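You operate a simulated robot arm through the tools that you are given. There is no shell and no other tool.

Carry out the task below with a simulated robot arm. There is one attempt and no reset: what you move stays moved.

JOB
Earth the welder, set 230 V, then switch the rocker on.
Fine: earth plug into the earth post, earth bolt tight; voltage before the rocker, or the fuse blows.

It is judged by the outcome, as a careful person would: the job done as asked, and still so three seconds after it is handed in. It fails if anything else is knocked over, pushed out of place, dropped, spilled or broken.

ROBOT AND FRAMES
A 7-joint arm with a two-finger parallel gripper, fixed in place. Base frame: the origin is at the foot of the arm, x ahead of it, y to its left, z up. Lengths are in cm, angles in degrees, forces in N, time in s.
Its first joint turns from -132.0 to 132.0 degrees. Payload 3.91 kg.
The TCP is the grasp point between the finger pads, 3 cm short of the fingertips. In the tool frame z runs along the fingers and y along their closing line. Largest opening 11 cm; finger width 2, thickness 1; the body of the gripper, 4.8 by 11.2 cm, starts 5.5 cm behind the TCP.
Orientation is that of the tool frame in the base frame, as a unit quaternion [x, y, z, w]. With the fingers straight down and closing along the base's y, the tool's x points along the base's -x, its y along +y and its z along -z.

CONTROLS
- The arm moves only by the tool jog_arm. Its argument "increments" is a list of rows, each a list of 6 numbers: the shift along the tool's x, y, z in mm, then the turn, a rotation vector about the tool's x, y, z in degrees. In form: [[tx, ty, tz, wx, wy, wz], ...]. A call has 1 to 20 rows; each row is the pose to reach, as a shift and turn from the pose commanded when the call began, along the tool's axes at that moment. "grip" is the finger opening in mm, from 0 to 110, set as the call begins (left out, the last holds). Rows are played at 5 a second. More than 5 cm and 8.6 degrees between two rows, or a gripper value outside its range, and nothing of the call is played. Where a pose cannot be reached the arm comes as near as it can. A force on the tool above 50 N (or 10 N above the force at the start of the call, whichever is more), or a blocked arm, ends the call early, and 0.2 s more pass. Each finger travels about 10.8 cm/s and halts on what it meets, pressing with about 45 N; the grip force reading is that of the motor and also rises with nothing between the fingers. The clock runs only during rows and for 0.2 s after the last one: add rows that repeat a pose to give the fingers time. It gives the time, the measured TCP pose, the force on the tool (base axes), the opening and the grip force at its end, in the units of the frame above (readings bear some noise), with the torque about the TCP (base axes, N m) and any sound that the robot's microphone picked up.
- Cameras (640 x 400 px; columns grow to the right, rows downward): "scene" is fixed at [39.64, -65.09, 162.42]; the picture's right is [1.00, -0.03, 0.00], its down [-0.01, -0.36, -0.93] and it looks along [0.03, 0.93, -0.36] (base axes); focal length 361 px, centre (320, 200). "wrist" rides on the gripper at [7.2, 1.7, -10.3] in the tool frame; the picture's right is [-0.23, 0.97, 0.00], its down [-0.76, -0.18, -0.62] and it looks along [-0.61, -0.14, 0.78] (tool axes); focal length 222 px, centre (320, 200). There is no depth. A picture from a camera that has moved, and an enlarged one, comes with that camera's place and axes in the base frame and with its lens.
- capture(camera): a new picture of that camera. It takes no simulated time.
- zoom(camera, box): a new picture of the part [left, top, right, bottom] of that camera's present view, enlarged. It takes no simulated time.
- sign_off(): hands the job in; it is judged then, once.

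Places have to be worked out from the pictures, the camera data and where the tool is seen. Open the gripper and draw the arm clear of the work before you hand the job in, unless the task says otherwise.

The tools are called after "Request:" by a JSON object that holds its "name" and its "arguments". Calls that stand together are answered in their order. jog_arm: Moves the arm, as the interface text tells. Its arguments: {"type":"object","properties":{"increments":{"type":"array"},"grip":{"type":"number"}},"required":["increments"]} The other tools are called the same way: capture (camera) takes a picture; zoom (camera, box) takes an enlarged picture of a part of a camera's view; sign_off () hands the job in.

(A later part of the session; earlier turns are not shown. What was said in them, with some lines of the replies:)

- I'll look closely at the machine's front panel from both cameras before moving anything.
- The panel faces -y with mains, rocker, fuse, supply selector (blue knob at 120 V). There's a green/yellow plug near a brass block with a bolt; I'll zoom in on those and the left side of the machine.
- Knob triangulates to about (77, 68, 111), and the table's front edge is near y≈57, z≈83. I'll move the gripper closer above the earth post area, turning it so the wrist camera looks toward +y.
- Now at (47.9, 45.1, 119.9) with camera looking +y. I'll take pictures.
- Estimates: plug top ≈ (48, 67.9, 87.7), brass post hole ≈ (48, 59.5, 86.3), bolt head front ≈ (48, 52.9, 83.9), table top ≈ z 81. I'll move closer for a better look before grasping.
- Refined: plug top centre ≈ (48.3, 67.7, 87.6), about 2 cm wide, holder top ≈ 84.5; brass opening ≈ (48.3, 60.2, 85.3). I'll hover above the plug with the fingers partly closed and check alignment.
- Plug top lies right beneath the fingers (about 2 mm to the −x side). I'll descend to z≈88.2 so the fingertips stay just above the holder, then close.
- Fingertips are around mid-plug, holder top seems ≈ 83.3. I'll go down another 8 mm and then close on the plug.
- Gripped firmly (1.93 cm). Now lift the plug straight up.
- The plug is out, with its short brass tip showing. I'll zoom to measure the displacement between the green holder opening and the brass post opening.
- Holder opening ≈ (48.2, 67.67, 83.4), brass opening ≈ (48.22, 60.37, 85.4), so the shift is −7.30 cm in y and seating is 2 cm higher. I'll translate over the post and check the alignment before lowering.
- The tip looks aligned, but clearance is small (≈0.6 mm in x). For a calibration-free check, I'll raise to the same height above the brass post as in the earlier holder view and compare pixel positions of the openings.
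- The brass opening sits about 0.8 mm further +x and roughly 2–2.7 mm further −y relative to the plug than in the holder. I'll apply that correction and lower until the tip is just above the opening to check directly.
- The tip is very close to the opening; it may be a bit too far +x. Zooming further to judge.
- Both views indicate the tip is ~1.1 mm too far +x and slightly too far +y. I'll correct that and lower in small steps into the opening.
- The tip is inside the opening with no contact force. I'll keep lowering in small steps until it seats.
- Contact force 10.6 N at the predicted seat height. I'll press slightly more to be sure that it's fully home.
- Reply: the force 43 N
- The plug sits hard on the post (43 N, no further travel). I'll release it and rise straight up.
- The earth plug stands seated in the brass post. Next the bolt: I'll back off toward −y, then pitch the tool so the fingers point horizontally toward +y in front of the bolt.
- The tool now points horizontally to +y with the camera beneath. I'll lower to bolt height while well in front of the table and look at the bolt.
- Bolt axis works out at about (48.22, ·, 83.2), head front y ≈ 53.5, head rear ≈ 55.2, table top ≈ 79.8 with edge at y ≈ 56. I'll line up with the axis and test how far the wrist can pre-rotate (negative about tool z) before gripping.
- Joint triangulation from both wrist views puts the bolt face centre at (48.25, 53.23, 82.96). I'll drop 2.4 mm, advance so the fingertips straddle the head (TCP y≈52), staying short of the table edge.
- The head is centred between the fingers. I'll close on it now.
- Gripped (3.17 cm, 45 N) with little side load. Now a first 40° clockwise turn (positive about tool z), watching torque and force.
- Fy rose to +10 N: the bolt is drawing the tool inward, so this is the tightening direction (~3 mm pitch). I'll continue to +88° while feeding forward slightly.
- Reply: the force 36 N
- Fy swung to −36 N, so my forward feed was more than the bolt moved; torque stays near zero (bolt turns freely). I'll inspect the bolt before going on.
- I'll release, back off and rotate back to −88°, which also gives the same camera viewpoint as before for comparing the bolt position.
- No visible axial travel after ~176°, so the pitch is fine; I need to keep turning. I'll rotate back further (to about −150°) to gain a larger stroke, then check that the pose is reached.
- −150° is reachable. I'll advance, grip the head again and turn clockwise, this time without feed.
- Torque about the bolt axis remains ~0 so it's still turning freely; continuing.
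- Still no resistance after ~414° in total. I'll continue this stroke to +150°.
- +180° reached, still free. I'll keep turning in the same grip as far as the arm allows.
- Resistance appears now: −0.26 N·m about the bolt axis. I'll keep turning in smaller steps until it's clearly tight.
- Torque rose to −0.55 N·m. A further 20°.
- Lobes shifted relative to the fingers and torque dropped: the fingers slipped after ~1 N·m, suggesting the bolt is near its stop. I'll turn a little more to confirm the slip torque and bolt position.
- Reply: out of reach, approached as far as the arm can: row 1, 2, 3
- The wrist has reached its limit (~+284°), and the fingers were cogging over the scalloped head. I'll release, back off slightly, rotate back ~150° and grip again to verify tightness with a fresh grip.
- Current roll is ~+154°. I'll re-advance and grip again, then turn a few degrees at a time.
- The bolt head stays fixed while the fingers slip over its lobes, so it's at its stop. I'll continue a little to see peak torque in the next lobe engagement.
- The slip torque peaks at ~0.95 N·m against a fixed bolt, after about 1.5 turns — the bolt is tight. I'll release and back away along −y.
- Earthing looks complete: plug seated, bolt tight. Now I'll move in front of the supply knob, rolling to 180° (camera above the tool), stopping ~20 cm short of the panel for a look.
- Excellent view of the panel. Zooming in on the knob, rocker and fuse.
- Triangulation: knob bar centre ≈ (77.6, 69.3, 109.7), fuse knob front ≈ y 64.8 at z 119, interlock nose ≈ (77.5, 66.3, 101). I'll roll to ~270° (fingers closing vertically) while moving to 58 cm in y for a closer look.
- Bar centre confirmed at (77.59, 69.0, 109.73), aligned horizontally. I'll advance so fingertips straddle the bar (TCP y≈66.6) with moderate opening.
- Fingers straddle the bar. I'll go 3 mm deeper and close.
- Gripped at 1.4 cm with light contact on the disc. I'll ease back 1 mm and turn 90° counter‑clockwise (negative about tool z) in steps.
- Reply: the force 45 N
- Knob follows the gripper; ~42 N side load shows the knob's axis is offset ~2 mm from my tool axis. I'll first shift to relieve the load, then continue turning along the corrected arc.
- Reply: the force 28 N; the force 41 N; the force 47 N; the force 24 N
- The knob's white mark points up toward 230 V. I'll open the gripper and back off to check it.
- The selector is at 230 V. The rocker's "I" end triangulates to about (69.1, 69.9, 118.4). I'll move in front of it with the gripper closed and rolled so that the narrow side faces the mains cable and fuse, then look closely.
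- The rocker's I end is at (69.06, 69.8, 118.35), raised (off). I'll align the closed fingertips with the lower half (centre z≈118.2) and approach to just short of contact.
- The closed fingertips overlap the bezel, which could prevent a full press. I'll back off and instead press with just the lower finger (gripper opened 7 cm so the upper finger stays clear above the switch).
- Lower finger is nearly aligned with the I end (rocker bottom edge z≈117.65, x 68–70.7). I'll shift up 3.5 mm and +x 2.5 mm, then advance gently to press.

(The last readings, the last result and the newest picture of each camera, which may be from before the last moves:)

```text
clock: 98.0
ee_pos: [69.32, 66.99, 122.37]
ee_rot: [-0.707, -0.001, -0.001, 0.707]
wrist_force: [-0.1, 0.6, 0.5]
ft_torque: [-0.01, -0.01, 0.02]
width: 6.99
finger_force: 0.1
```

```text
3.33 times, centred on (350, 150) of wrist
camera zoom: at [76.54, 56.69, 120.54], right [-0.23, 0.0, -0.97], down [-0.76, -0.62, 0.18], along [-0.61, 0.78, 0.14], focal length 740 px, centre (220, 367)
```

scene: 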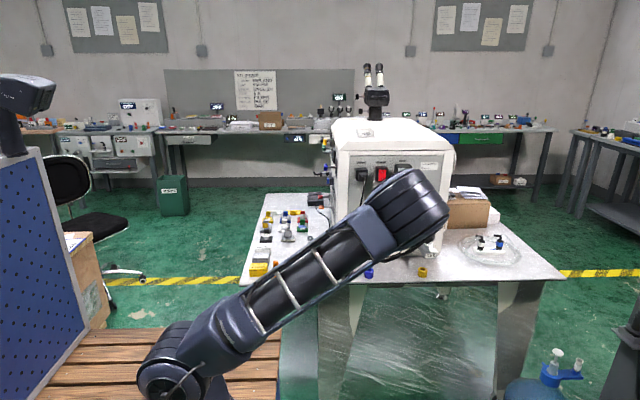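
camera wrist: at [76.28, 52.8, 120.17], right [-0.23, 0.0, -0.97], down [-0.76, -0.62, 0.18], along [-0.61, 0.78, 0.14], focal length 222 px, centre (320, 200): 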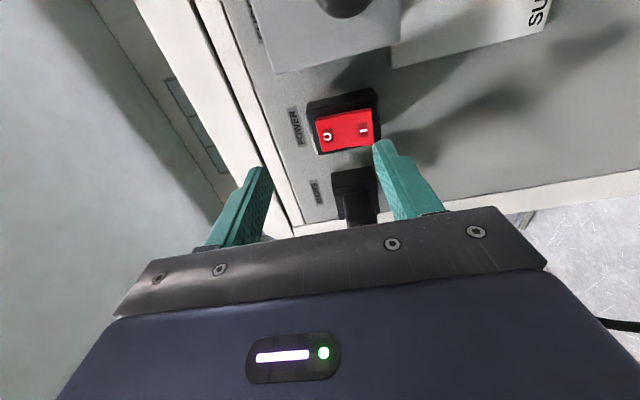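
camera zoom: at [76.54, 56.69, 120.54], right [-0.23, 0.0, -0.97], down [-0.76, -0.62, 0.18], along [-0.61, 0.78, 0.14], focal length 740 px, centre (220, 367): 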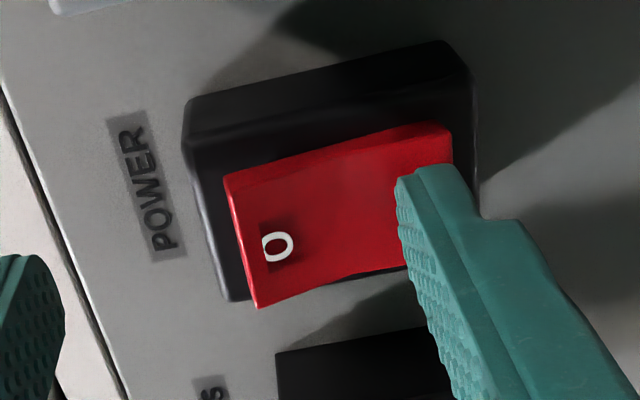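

No contact yet; the finger is right over the I end. Pressing on in small steps.

Request:
{"name": "jog_arm", "arguments": {"increments": [[0, 0, 2, 0, 0, 0], [0, 0, 4, 0, 0, 0], [0, 0, 6, 0, 0, 0], [0, 0, 6, 0, 0, 0]]}}

Request:
{"name": "zoom", "arguments": {"camera": "wrist", "box": [275, 90, 425, 210]}}

```text
clock: 98.7
ee_pos: [69.19, 67.16, 122.26]
ee_rot: [0.708, -0.001, 0.001, -0.707]
wrist_force: [-13.3, -35.4, 1.6]
ft_torque: [-1.16, 0.57, 0.46]
width: 6.9
finger_force: 0.0
stopped in row 3: the force on the tool passed its limit at 58 N (the readings are from after the stop); the commanded pose is now the measured one
```

```text
3.33 times, centred on (350, 150) of wrist
camera zoom: at [76.53, 56.84, 120.5], right [-0.23, 0.0, -0.97], down [-0.76, -0.62, 0.18], along [-0.61, 0.78, 0.14], focal length 740 px, centre (220, 367)
```

zoom: 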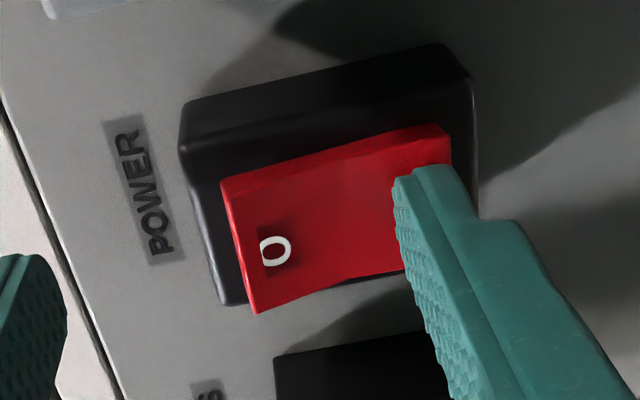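

The press stopped at 58 N after ~1.5 mm. I'll zoom in to see what the finger is touching and whether the rocker moved.

Request:
{"name": "zoom", "arguments": {"camera": "wrist", "box": [345, 125, 405, 175]}}

Request:
{"name": "zoom", "arguments": {"camera": "scene", "box": [375, 155, 405, 195]}}

```text
8.00 times, centred on (375, 150) of wrist
camera zoom: at [76.53, 56.84, 120.5], right [-0.23, 0.0, -0.97], down [-0.76, -0.62, 0.18], along [-0.61, 0.78, 0.14], focal length 1777 px, centre (-120, 600)
```

zoom: 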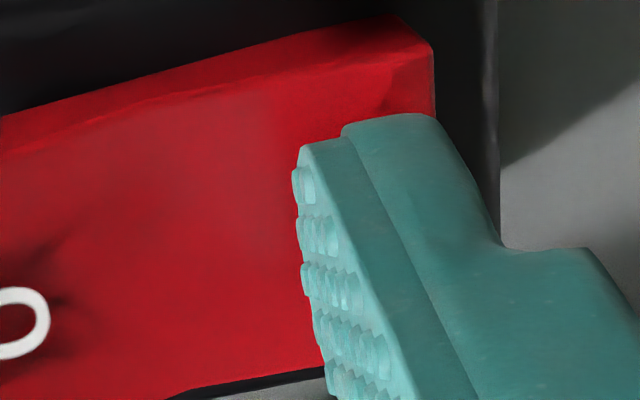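

```text
10.00 times, centred on (390, 175) of scene
camera zoom: at [39.64, -65.09, 162.42], right [1.0, -0.03, 0.0], down [-0.01, -0.36, -0.93], along [0.03, 0.93, -0.36], focal length 3613 px, centre (-380, 450)
```

zoom: 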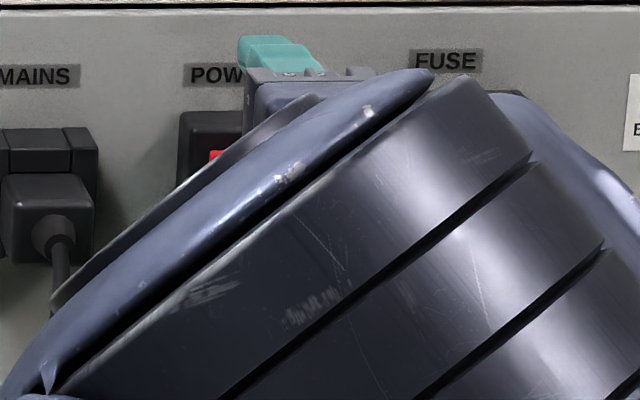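

The rocker hasn't visibly moved. Before forcing anything I'll back off and study the rocker's tilt closely to see which end is raised.

Request:
{"name": "jog_arm", "arguments": {"increments": [[0, 0, -20, 0, 0, 0], [0, 0, -45, 0, 0, 0], [0, 40, -70, 0, 0, 0], [0, 60, -90, 0, 0, 0], [0, 60, -90, 0, 0, 0]]}}

Request:
{"name": "capture", "arguments": {"camera": "wrist"}}

```text
clock: 99.9
ee_pos: [69.29, 58.21, 116.13]
ee_rot: [0.708, 0.0, 0.001, -0.706]
wrist_force: [-0.4, 0.3, -1.1]
ft_torque: [-0.02, -0.02, -0.02]
width: 6.99
finger_force: 0.1
```

```text
taken
camera wrist: at [76.61, 47.91, 114.4], right [-0.23, 0.0, -0.97], down [-0.76, -0.62, 0.18], along [-0.61, 0.78, 0.14], focal length 222 px, centre (320, 200)
```

wrist: 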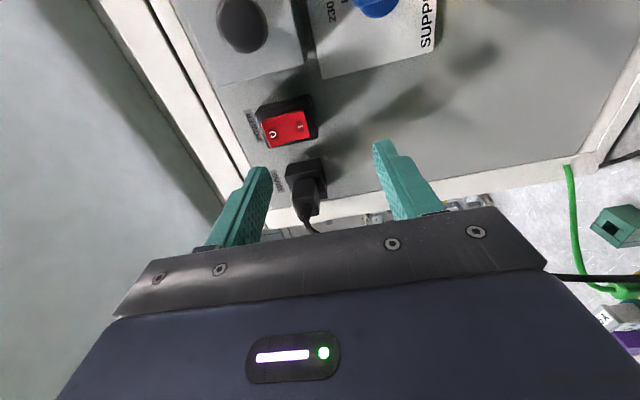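

Request:
{"name": "zoom", "arguments": {"camera": "wrist", "box": [250, 90, 325, 160]}}

Request:
{"name": "zoom", "arguments": {"camera": "wrist", "box": [262, 102, 318, 152]}}

Request:
{"name": "zoom", "arguments": {"camera": "scene", "box": [370, 160, 395, 190]}}

```text
5.71 times, centred on (288, 125) of wrist
camera zoom: at [76.61, 47.91, 114.4], right [-0.23, 0.0, -0.97], down [-0.76, -0.62, 0.18], along [-0.61, 0.78, 0.14], focal length 1269 px, centre (506, 629)
```

zoom: 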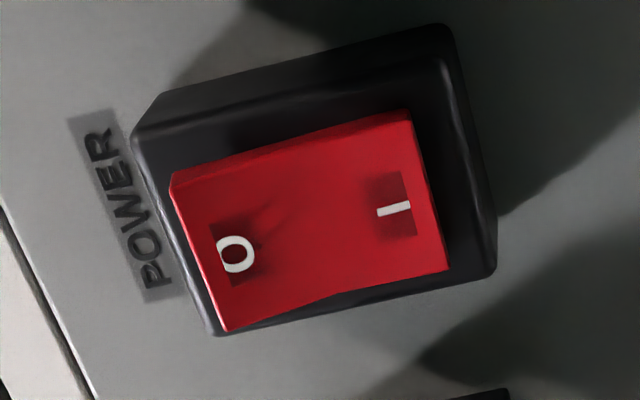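

```text
8.00 times, centred on (290, 127) of wrist
camera zoom: at [76.61, 47.91, 114.4], right [-0.23, 0.0, -0.97], down [-0.76, -0.62, 0.18], along [-0.61, 0.78, 0.14], focal length 1777 px, centre (560, 784)
```

zoom: 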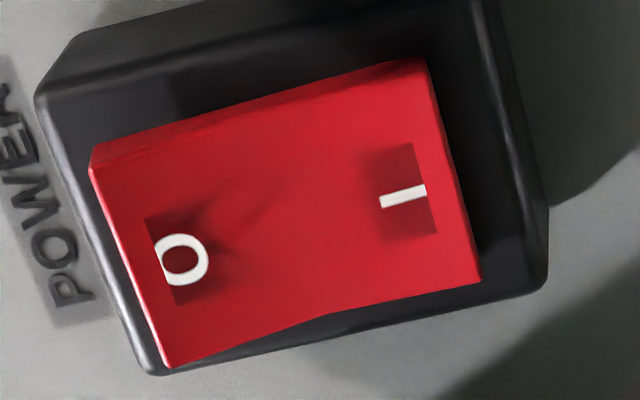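

```text
13.33 times, centred on (382, 175) of scene
camera zoom: at [39.64, -65.09, 162.42], right [1.0, -0.03, 0.0], down [-0.01, -0.36, -0.93], along [0.03, 0.93, -0.36], focal length 4817 px, centre (-513, 533)
```

zoom: 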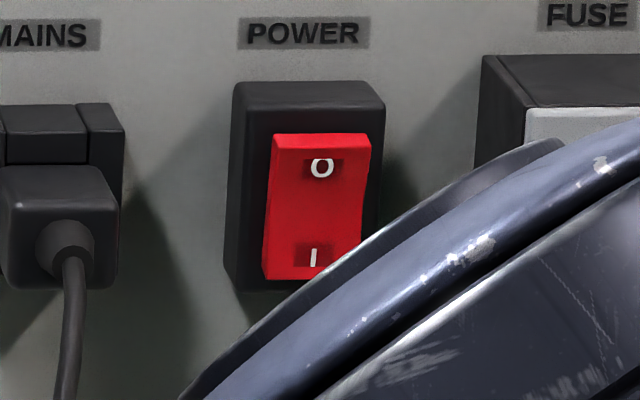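

Comparing with the earlier view, the O end now appears to stand out further and the V-kink has changed, so the rocker seems to have toggled. I'll go back to the exact earlier viewpoint for a direct comparison.

Request:
{"name": "jog_arm", "arguments": {"increments": [[-1.8, -15.5, -25.3, 0, 0, 0], [-1.8, -15.5, -25.3, 0, 0, 0]]}}

Request:
{"name": "zoom", "arguments": {"camera": "wrist", "box": [255, 75, 365, 165]}}

```text
clock: 100.5
ee_pos: [69.15, 55.82, 117.93]
ee_rot: [0.708, -0.001, 0.001, -0.706]
wrist_force: [-0.6, -0.2, 0.6]
ft_torque: [0.01, -0.04, 0.0]
width: 7.0
finger_force: 0.1
```

```text
4.44 times, centred on (310, 120) of wrist
camera zoom: at [76.4, 45.41, 116.03], right [-0.23, 0.0, -0.97], down [-0.76, -0.62, 0.18], along [-0.61, 0.78, 0.14], focal length 987 px, centre (364, 556)
```

zoom: 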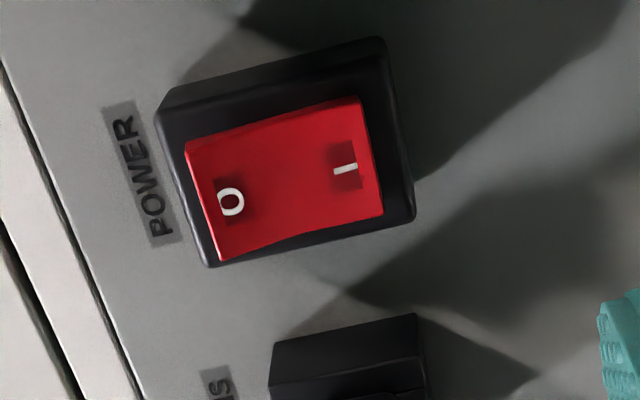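

Direct comparison confirms the toggle: the I end moved in (its corner up 12 px) and the O end moved out. The rocker is on. I'll now retreat from the panel and then check everything from a distance.

Request:
{"name": "jog_arm", "arguments": {"increments": [[0, 0, -40, 0, 0, 0], [0, 0, -80, 0, 0, 0], [0, 0, -120, 0, 0, 0], [-30, 0, -150, 0, 0, 0], [-60, 0, -180, 0, 0, 0], [-90, 0, -200, 0, 0, 0], [-120, 0, -200, 0, 0, 0], [-120, 0, -200, 0, 0, 0]]}}

Request:
{"name": "capture", "arguments": {"camera": "scene"}}

Request:
{"name": "capture", "arguments": {"camera": "wrist"}}

```text
clock: 102.3
ee_pos: [56.95, 35.93, 117.83]
ee_rot: [0.707, 0.0, 0.0, -0.707]
wrist_force: [-0.6, -0.1, -0.6]
ft_torque: [-0.04, 0.03, -0.01]
width: 7.0
finger_force: 0.0
```

```text
taken
```

scene: 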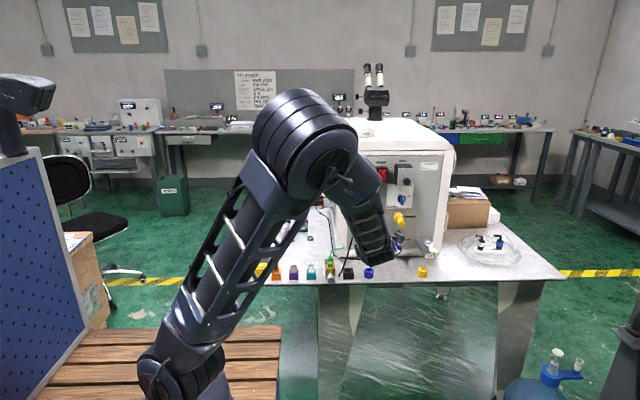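

```text
taken
camera wrist: at [64.24, 25.47, 116.1], right [-0.23, 0.0, -0.97], down [-0.76, -0.62, 0.18], along [-0.61, 0.78, 0.14], focal length 222 px, centre (320, 200)
```

wrist: 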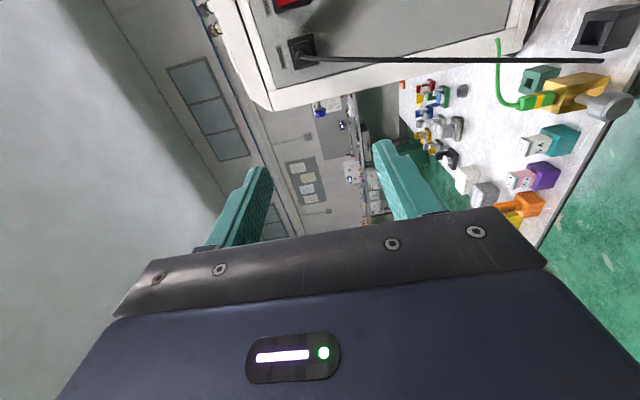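

I'll roll back by 90° here, clear of everything, so the arm drops out of the scene camera's line of sight for a full check.

Request:
{"name": "jog_arm", "arguments": {"increments": [[0, 0, 0, 0, 0, -8], [0, 0, 0, 0, 0, -16], [0, 0, 0, 0, 0, -24], [0, 0, 0, 0, 0, -32], [0, 0, 0, 0, 0, -40], [0, 0, 0, 0, 0, -48], [0, 0, 0, 0, 0, -56], [0, 0, 0, 0, 0, -64], [0, 0, 0, 0, 0, -72], [0, 0, 0, 0, 0, -80], [0, 0, 0, 0, 0, -86], [0, 0, 0, 0, 0, -90], [0, 0, 0, 0, 0, -90]]}}

Request:
{"name": "capture", "arguments": {"camera": "scene"}}

Request:
{"name": "capture", "arguments": {"camera": "wrist"}}

Request:
{"name": "zoom", "arguments": {"camera": "scene", "box": [310, 235, 390, 290]}}

Request:
{"name": "zoom", "arguments": {"camera": "scene", "box": [345, 150, 445, 260]}}

```text
clock: 105.1
ee_pos: [57.15, 35.8, 117.87]
ee_rot: [0.5, 0.5, 0.5, -0.5]
wrist_force: [-0.3, 0.6, -0.3]
ft_torque: [-0.01, 0.01, -0.02]
width: 6.97
finger_force: 0.2
```

```text
taken
```

scene: 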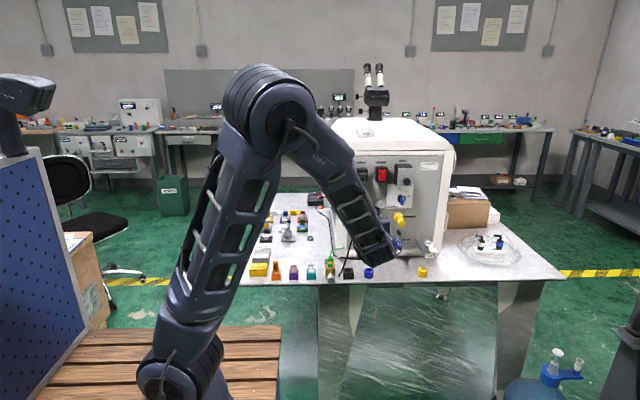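

```text
taken
camera wrist: at [58.82, 25.5, 124.94], right [0.97, 0.0, -0.23], down [-0.18, -0.62, -0.76], along [-0.14, 0.78, -0.61], focal length 222 px, centre (320, 200)
```

wrist: 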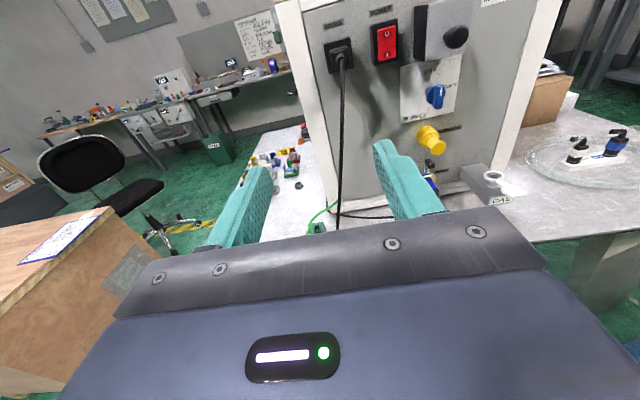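

```text
7.27 times, centred on (350, 262) of scene
camera zoom: at [39.64, -65.09, 162.42], right [1.0, -0.03, 0.0], down [-0.01, -0.36, -0.93], along [0.03, 0.93, -0.36], focal length 2628 px, centre (102, -254)
```

zoom: 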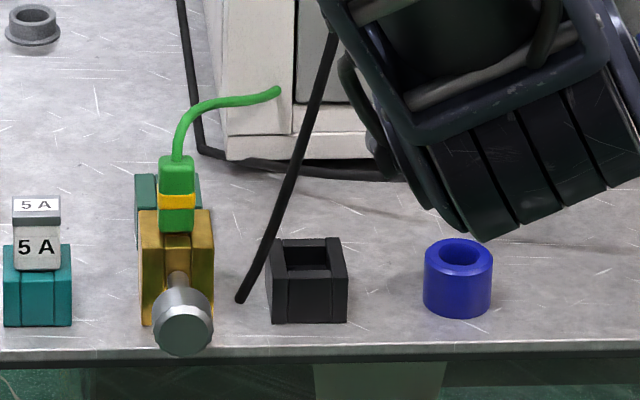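

```text
3.64 times, centred on (395, 205) of scene
camera zoom: at [39.64, -65.09, 162.42], right [1.0, -0.03, 0.0], down [-0.01, -0.36, -0.93], along [0.03, 0.93, -0.36], focal length 1314 px, centre (47, 182)
```

zoom: 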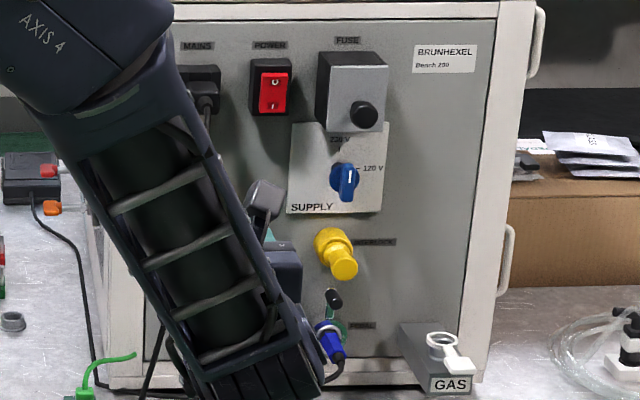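

Request:
{"name": "zoom", "arguments": {"camera": "wrist", "box": [360, 5, 480, 125]}}

Request:
{"name": "zoom", "arguments": {"camera": "scene", "box": [365, 155, 425, 215]}}

```text
3.33 times, centred on (420, 65) of wrist
camera zoom: at [58.82, 25.5, 124.94], right [0.97, 0.0, -0.23], down [-0.18, -0.62, -0.76], along [-0.14, 0.78, -0.61], focal length 740 px, centre (-13, 650)
```

zoom: 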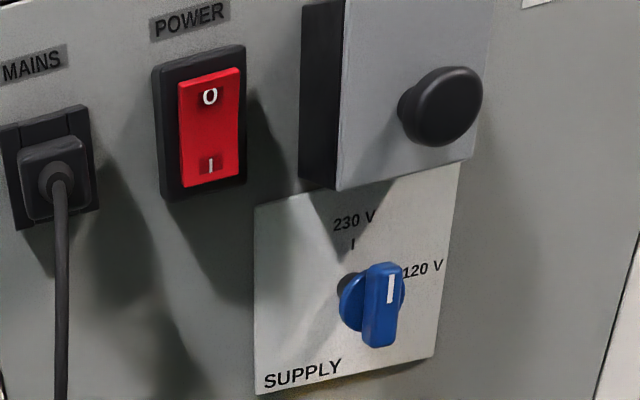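

```text
6.67 times, centred on (395, 185) of scene
camera zoom: at [39.64, -65.09, 162.42], right [1.0, -0.03, 0.0], down [-0.01, -0.36, -0.93], along [0.03, 0.93, -0.36], focal length 2409 px, centre (-180, 300)
```

zoom: 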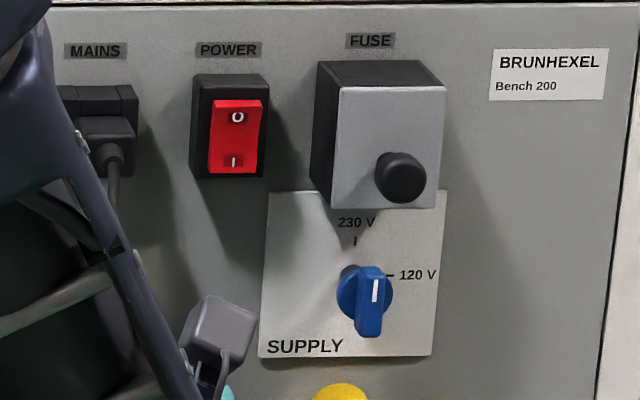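

All states look right: white mark at 230 V, rocker with I pressed in, plug seated, bolt tight, nothing displaced. I'll draw the arm a bit further back and up, then do a last check.

Request:
{"name": "jog_arm", "arguments": {"increments": [[30, 0, -20, 0, 0, 0], [60, 0, -40, 0, 0, 0], [90, 0, -60, 0, 0, 0], [120, 0, -80, 0, 0, 0], [120, 0, -80, 0, 0, 0]], "grip": 100}}

Request:
{"name": "capture", "arguments": {"camera": "scene"}}

Request:
{"name": "capture", "arguments": {"camera": "wrist"}}

Request:
{"name": "zoom", "arguments": {"camera": "scene", "box": [240, 180, 400, 295]}}

```text
clock: 106.3
ee_pos: [56.98, 27.89, 129.72]
ee_rot: [0.501, 0.5, 0.5, -0.499]
wrist_force: [0.1, -0.3, 0.0]
ft_torque: [0.0, 0.0, 0.0]
width: 10.03
finger_force: 0.0
```

```text
taken
```

scene: 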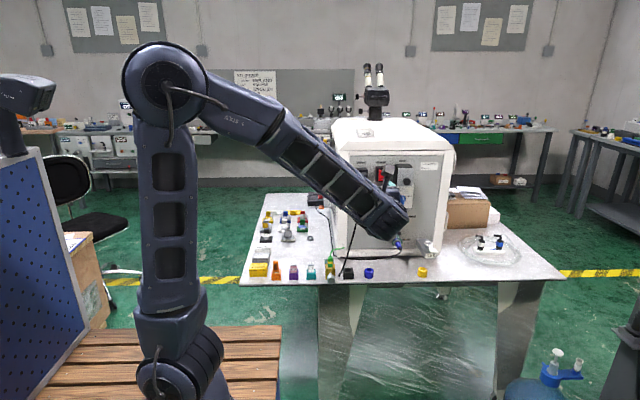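

```text
taken
camera wrist: at [58.63, 17.53, 136.98], right [0.97, 0.0, -0.23], down [-0.18, -0.62, -0.76], along [-0.14, 0.78, -0.61], focal length 222 px, centre (320, 200)
```

wrist: 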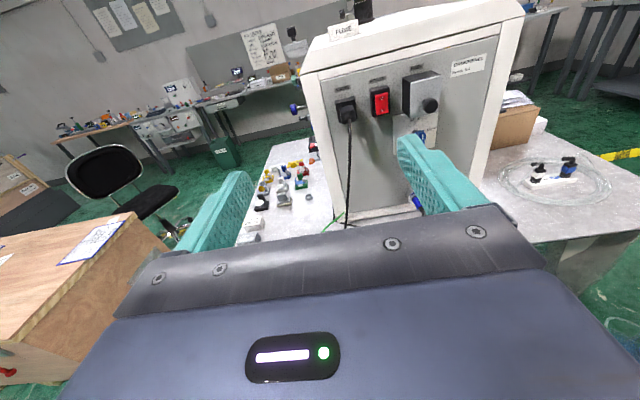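

```text
3.48 times, centred on (320, 238) of scene
camera zoom: at [39.64, -65.09, 162.42], right [1.0, -0.03, 0.0], down [-0.01, -0.36, -0.93], along [0.03, 0.93, -0.36], focal length 1257 px, centre (320, 70)
```

zoom: 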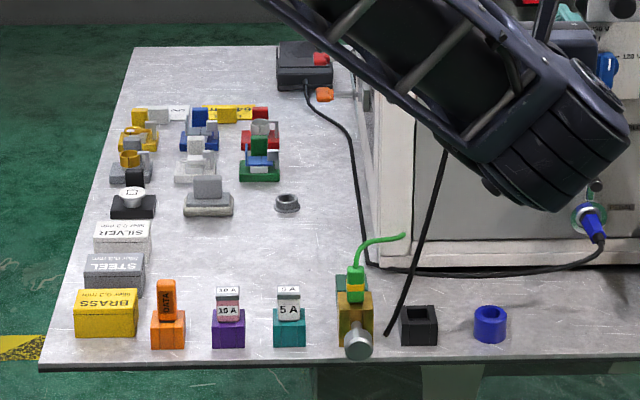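

The earth plug is seated in the post and the bolt turned to its stop. The supply selector is at 230 V and the rocker has its I end pressed in. Everything else on the bench looks as it did at the start, and the arm is clear with the gripper open, so I'm handing the job in.

Request:
{"name": "sign_off", "arguments": {}}

```text
The job is handed in.
```

The welder is earthed, set to 230 V and switched on, in that order, and the job has been handed in.

- **Earth plug:** I moved it from its green holder into the brass earth post. It held firm with no further travel when pressed down with 43 N.
- **Earth bolt:** I turned it clockwise about one and a half turns until it stopped. After that the fingers slipped on its head at about 1 N·m while the bolt itself stayed put. That is all the torque the gripper can apply, so I could not test it any tighter.
- **Supply selector:** I turned it from 120 V to 230 V before touching the rocker. The white mark lines up with the 230 V tick to within a couple of degrees.
- **Rocker:** I pressed the I end. Pictures from the same spot before and after show the I end in and the O end out. The press stopped at 58 N, and no click or other sound was reported.

In the last pictures nothing else on the bench looked moved. The arm is drawn back with the gripper open.
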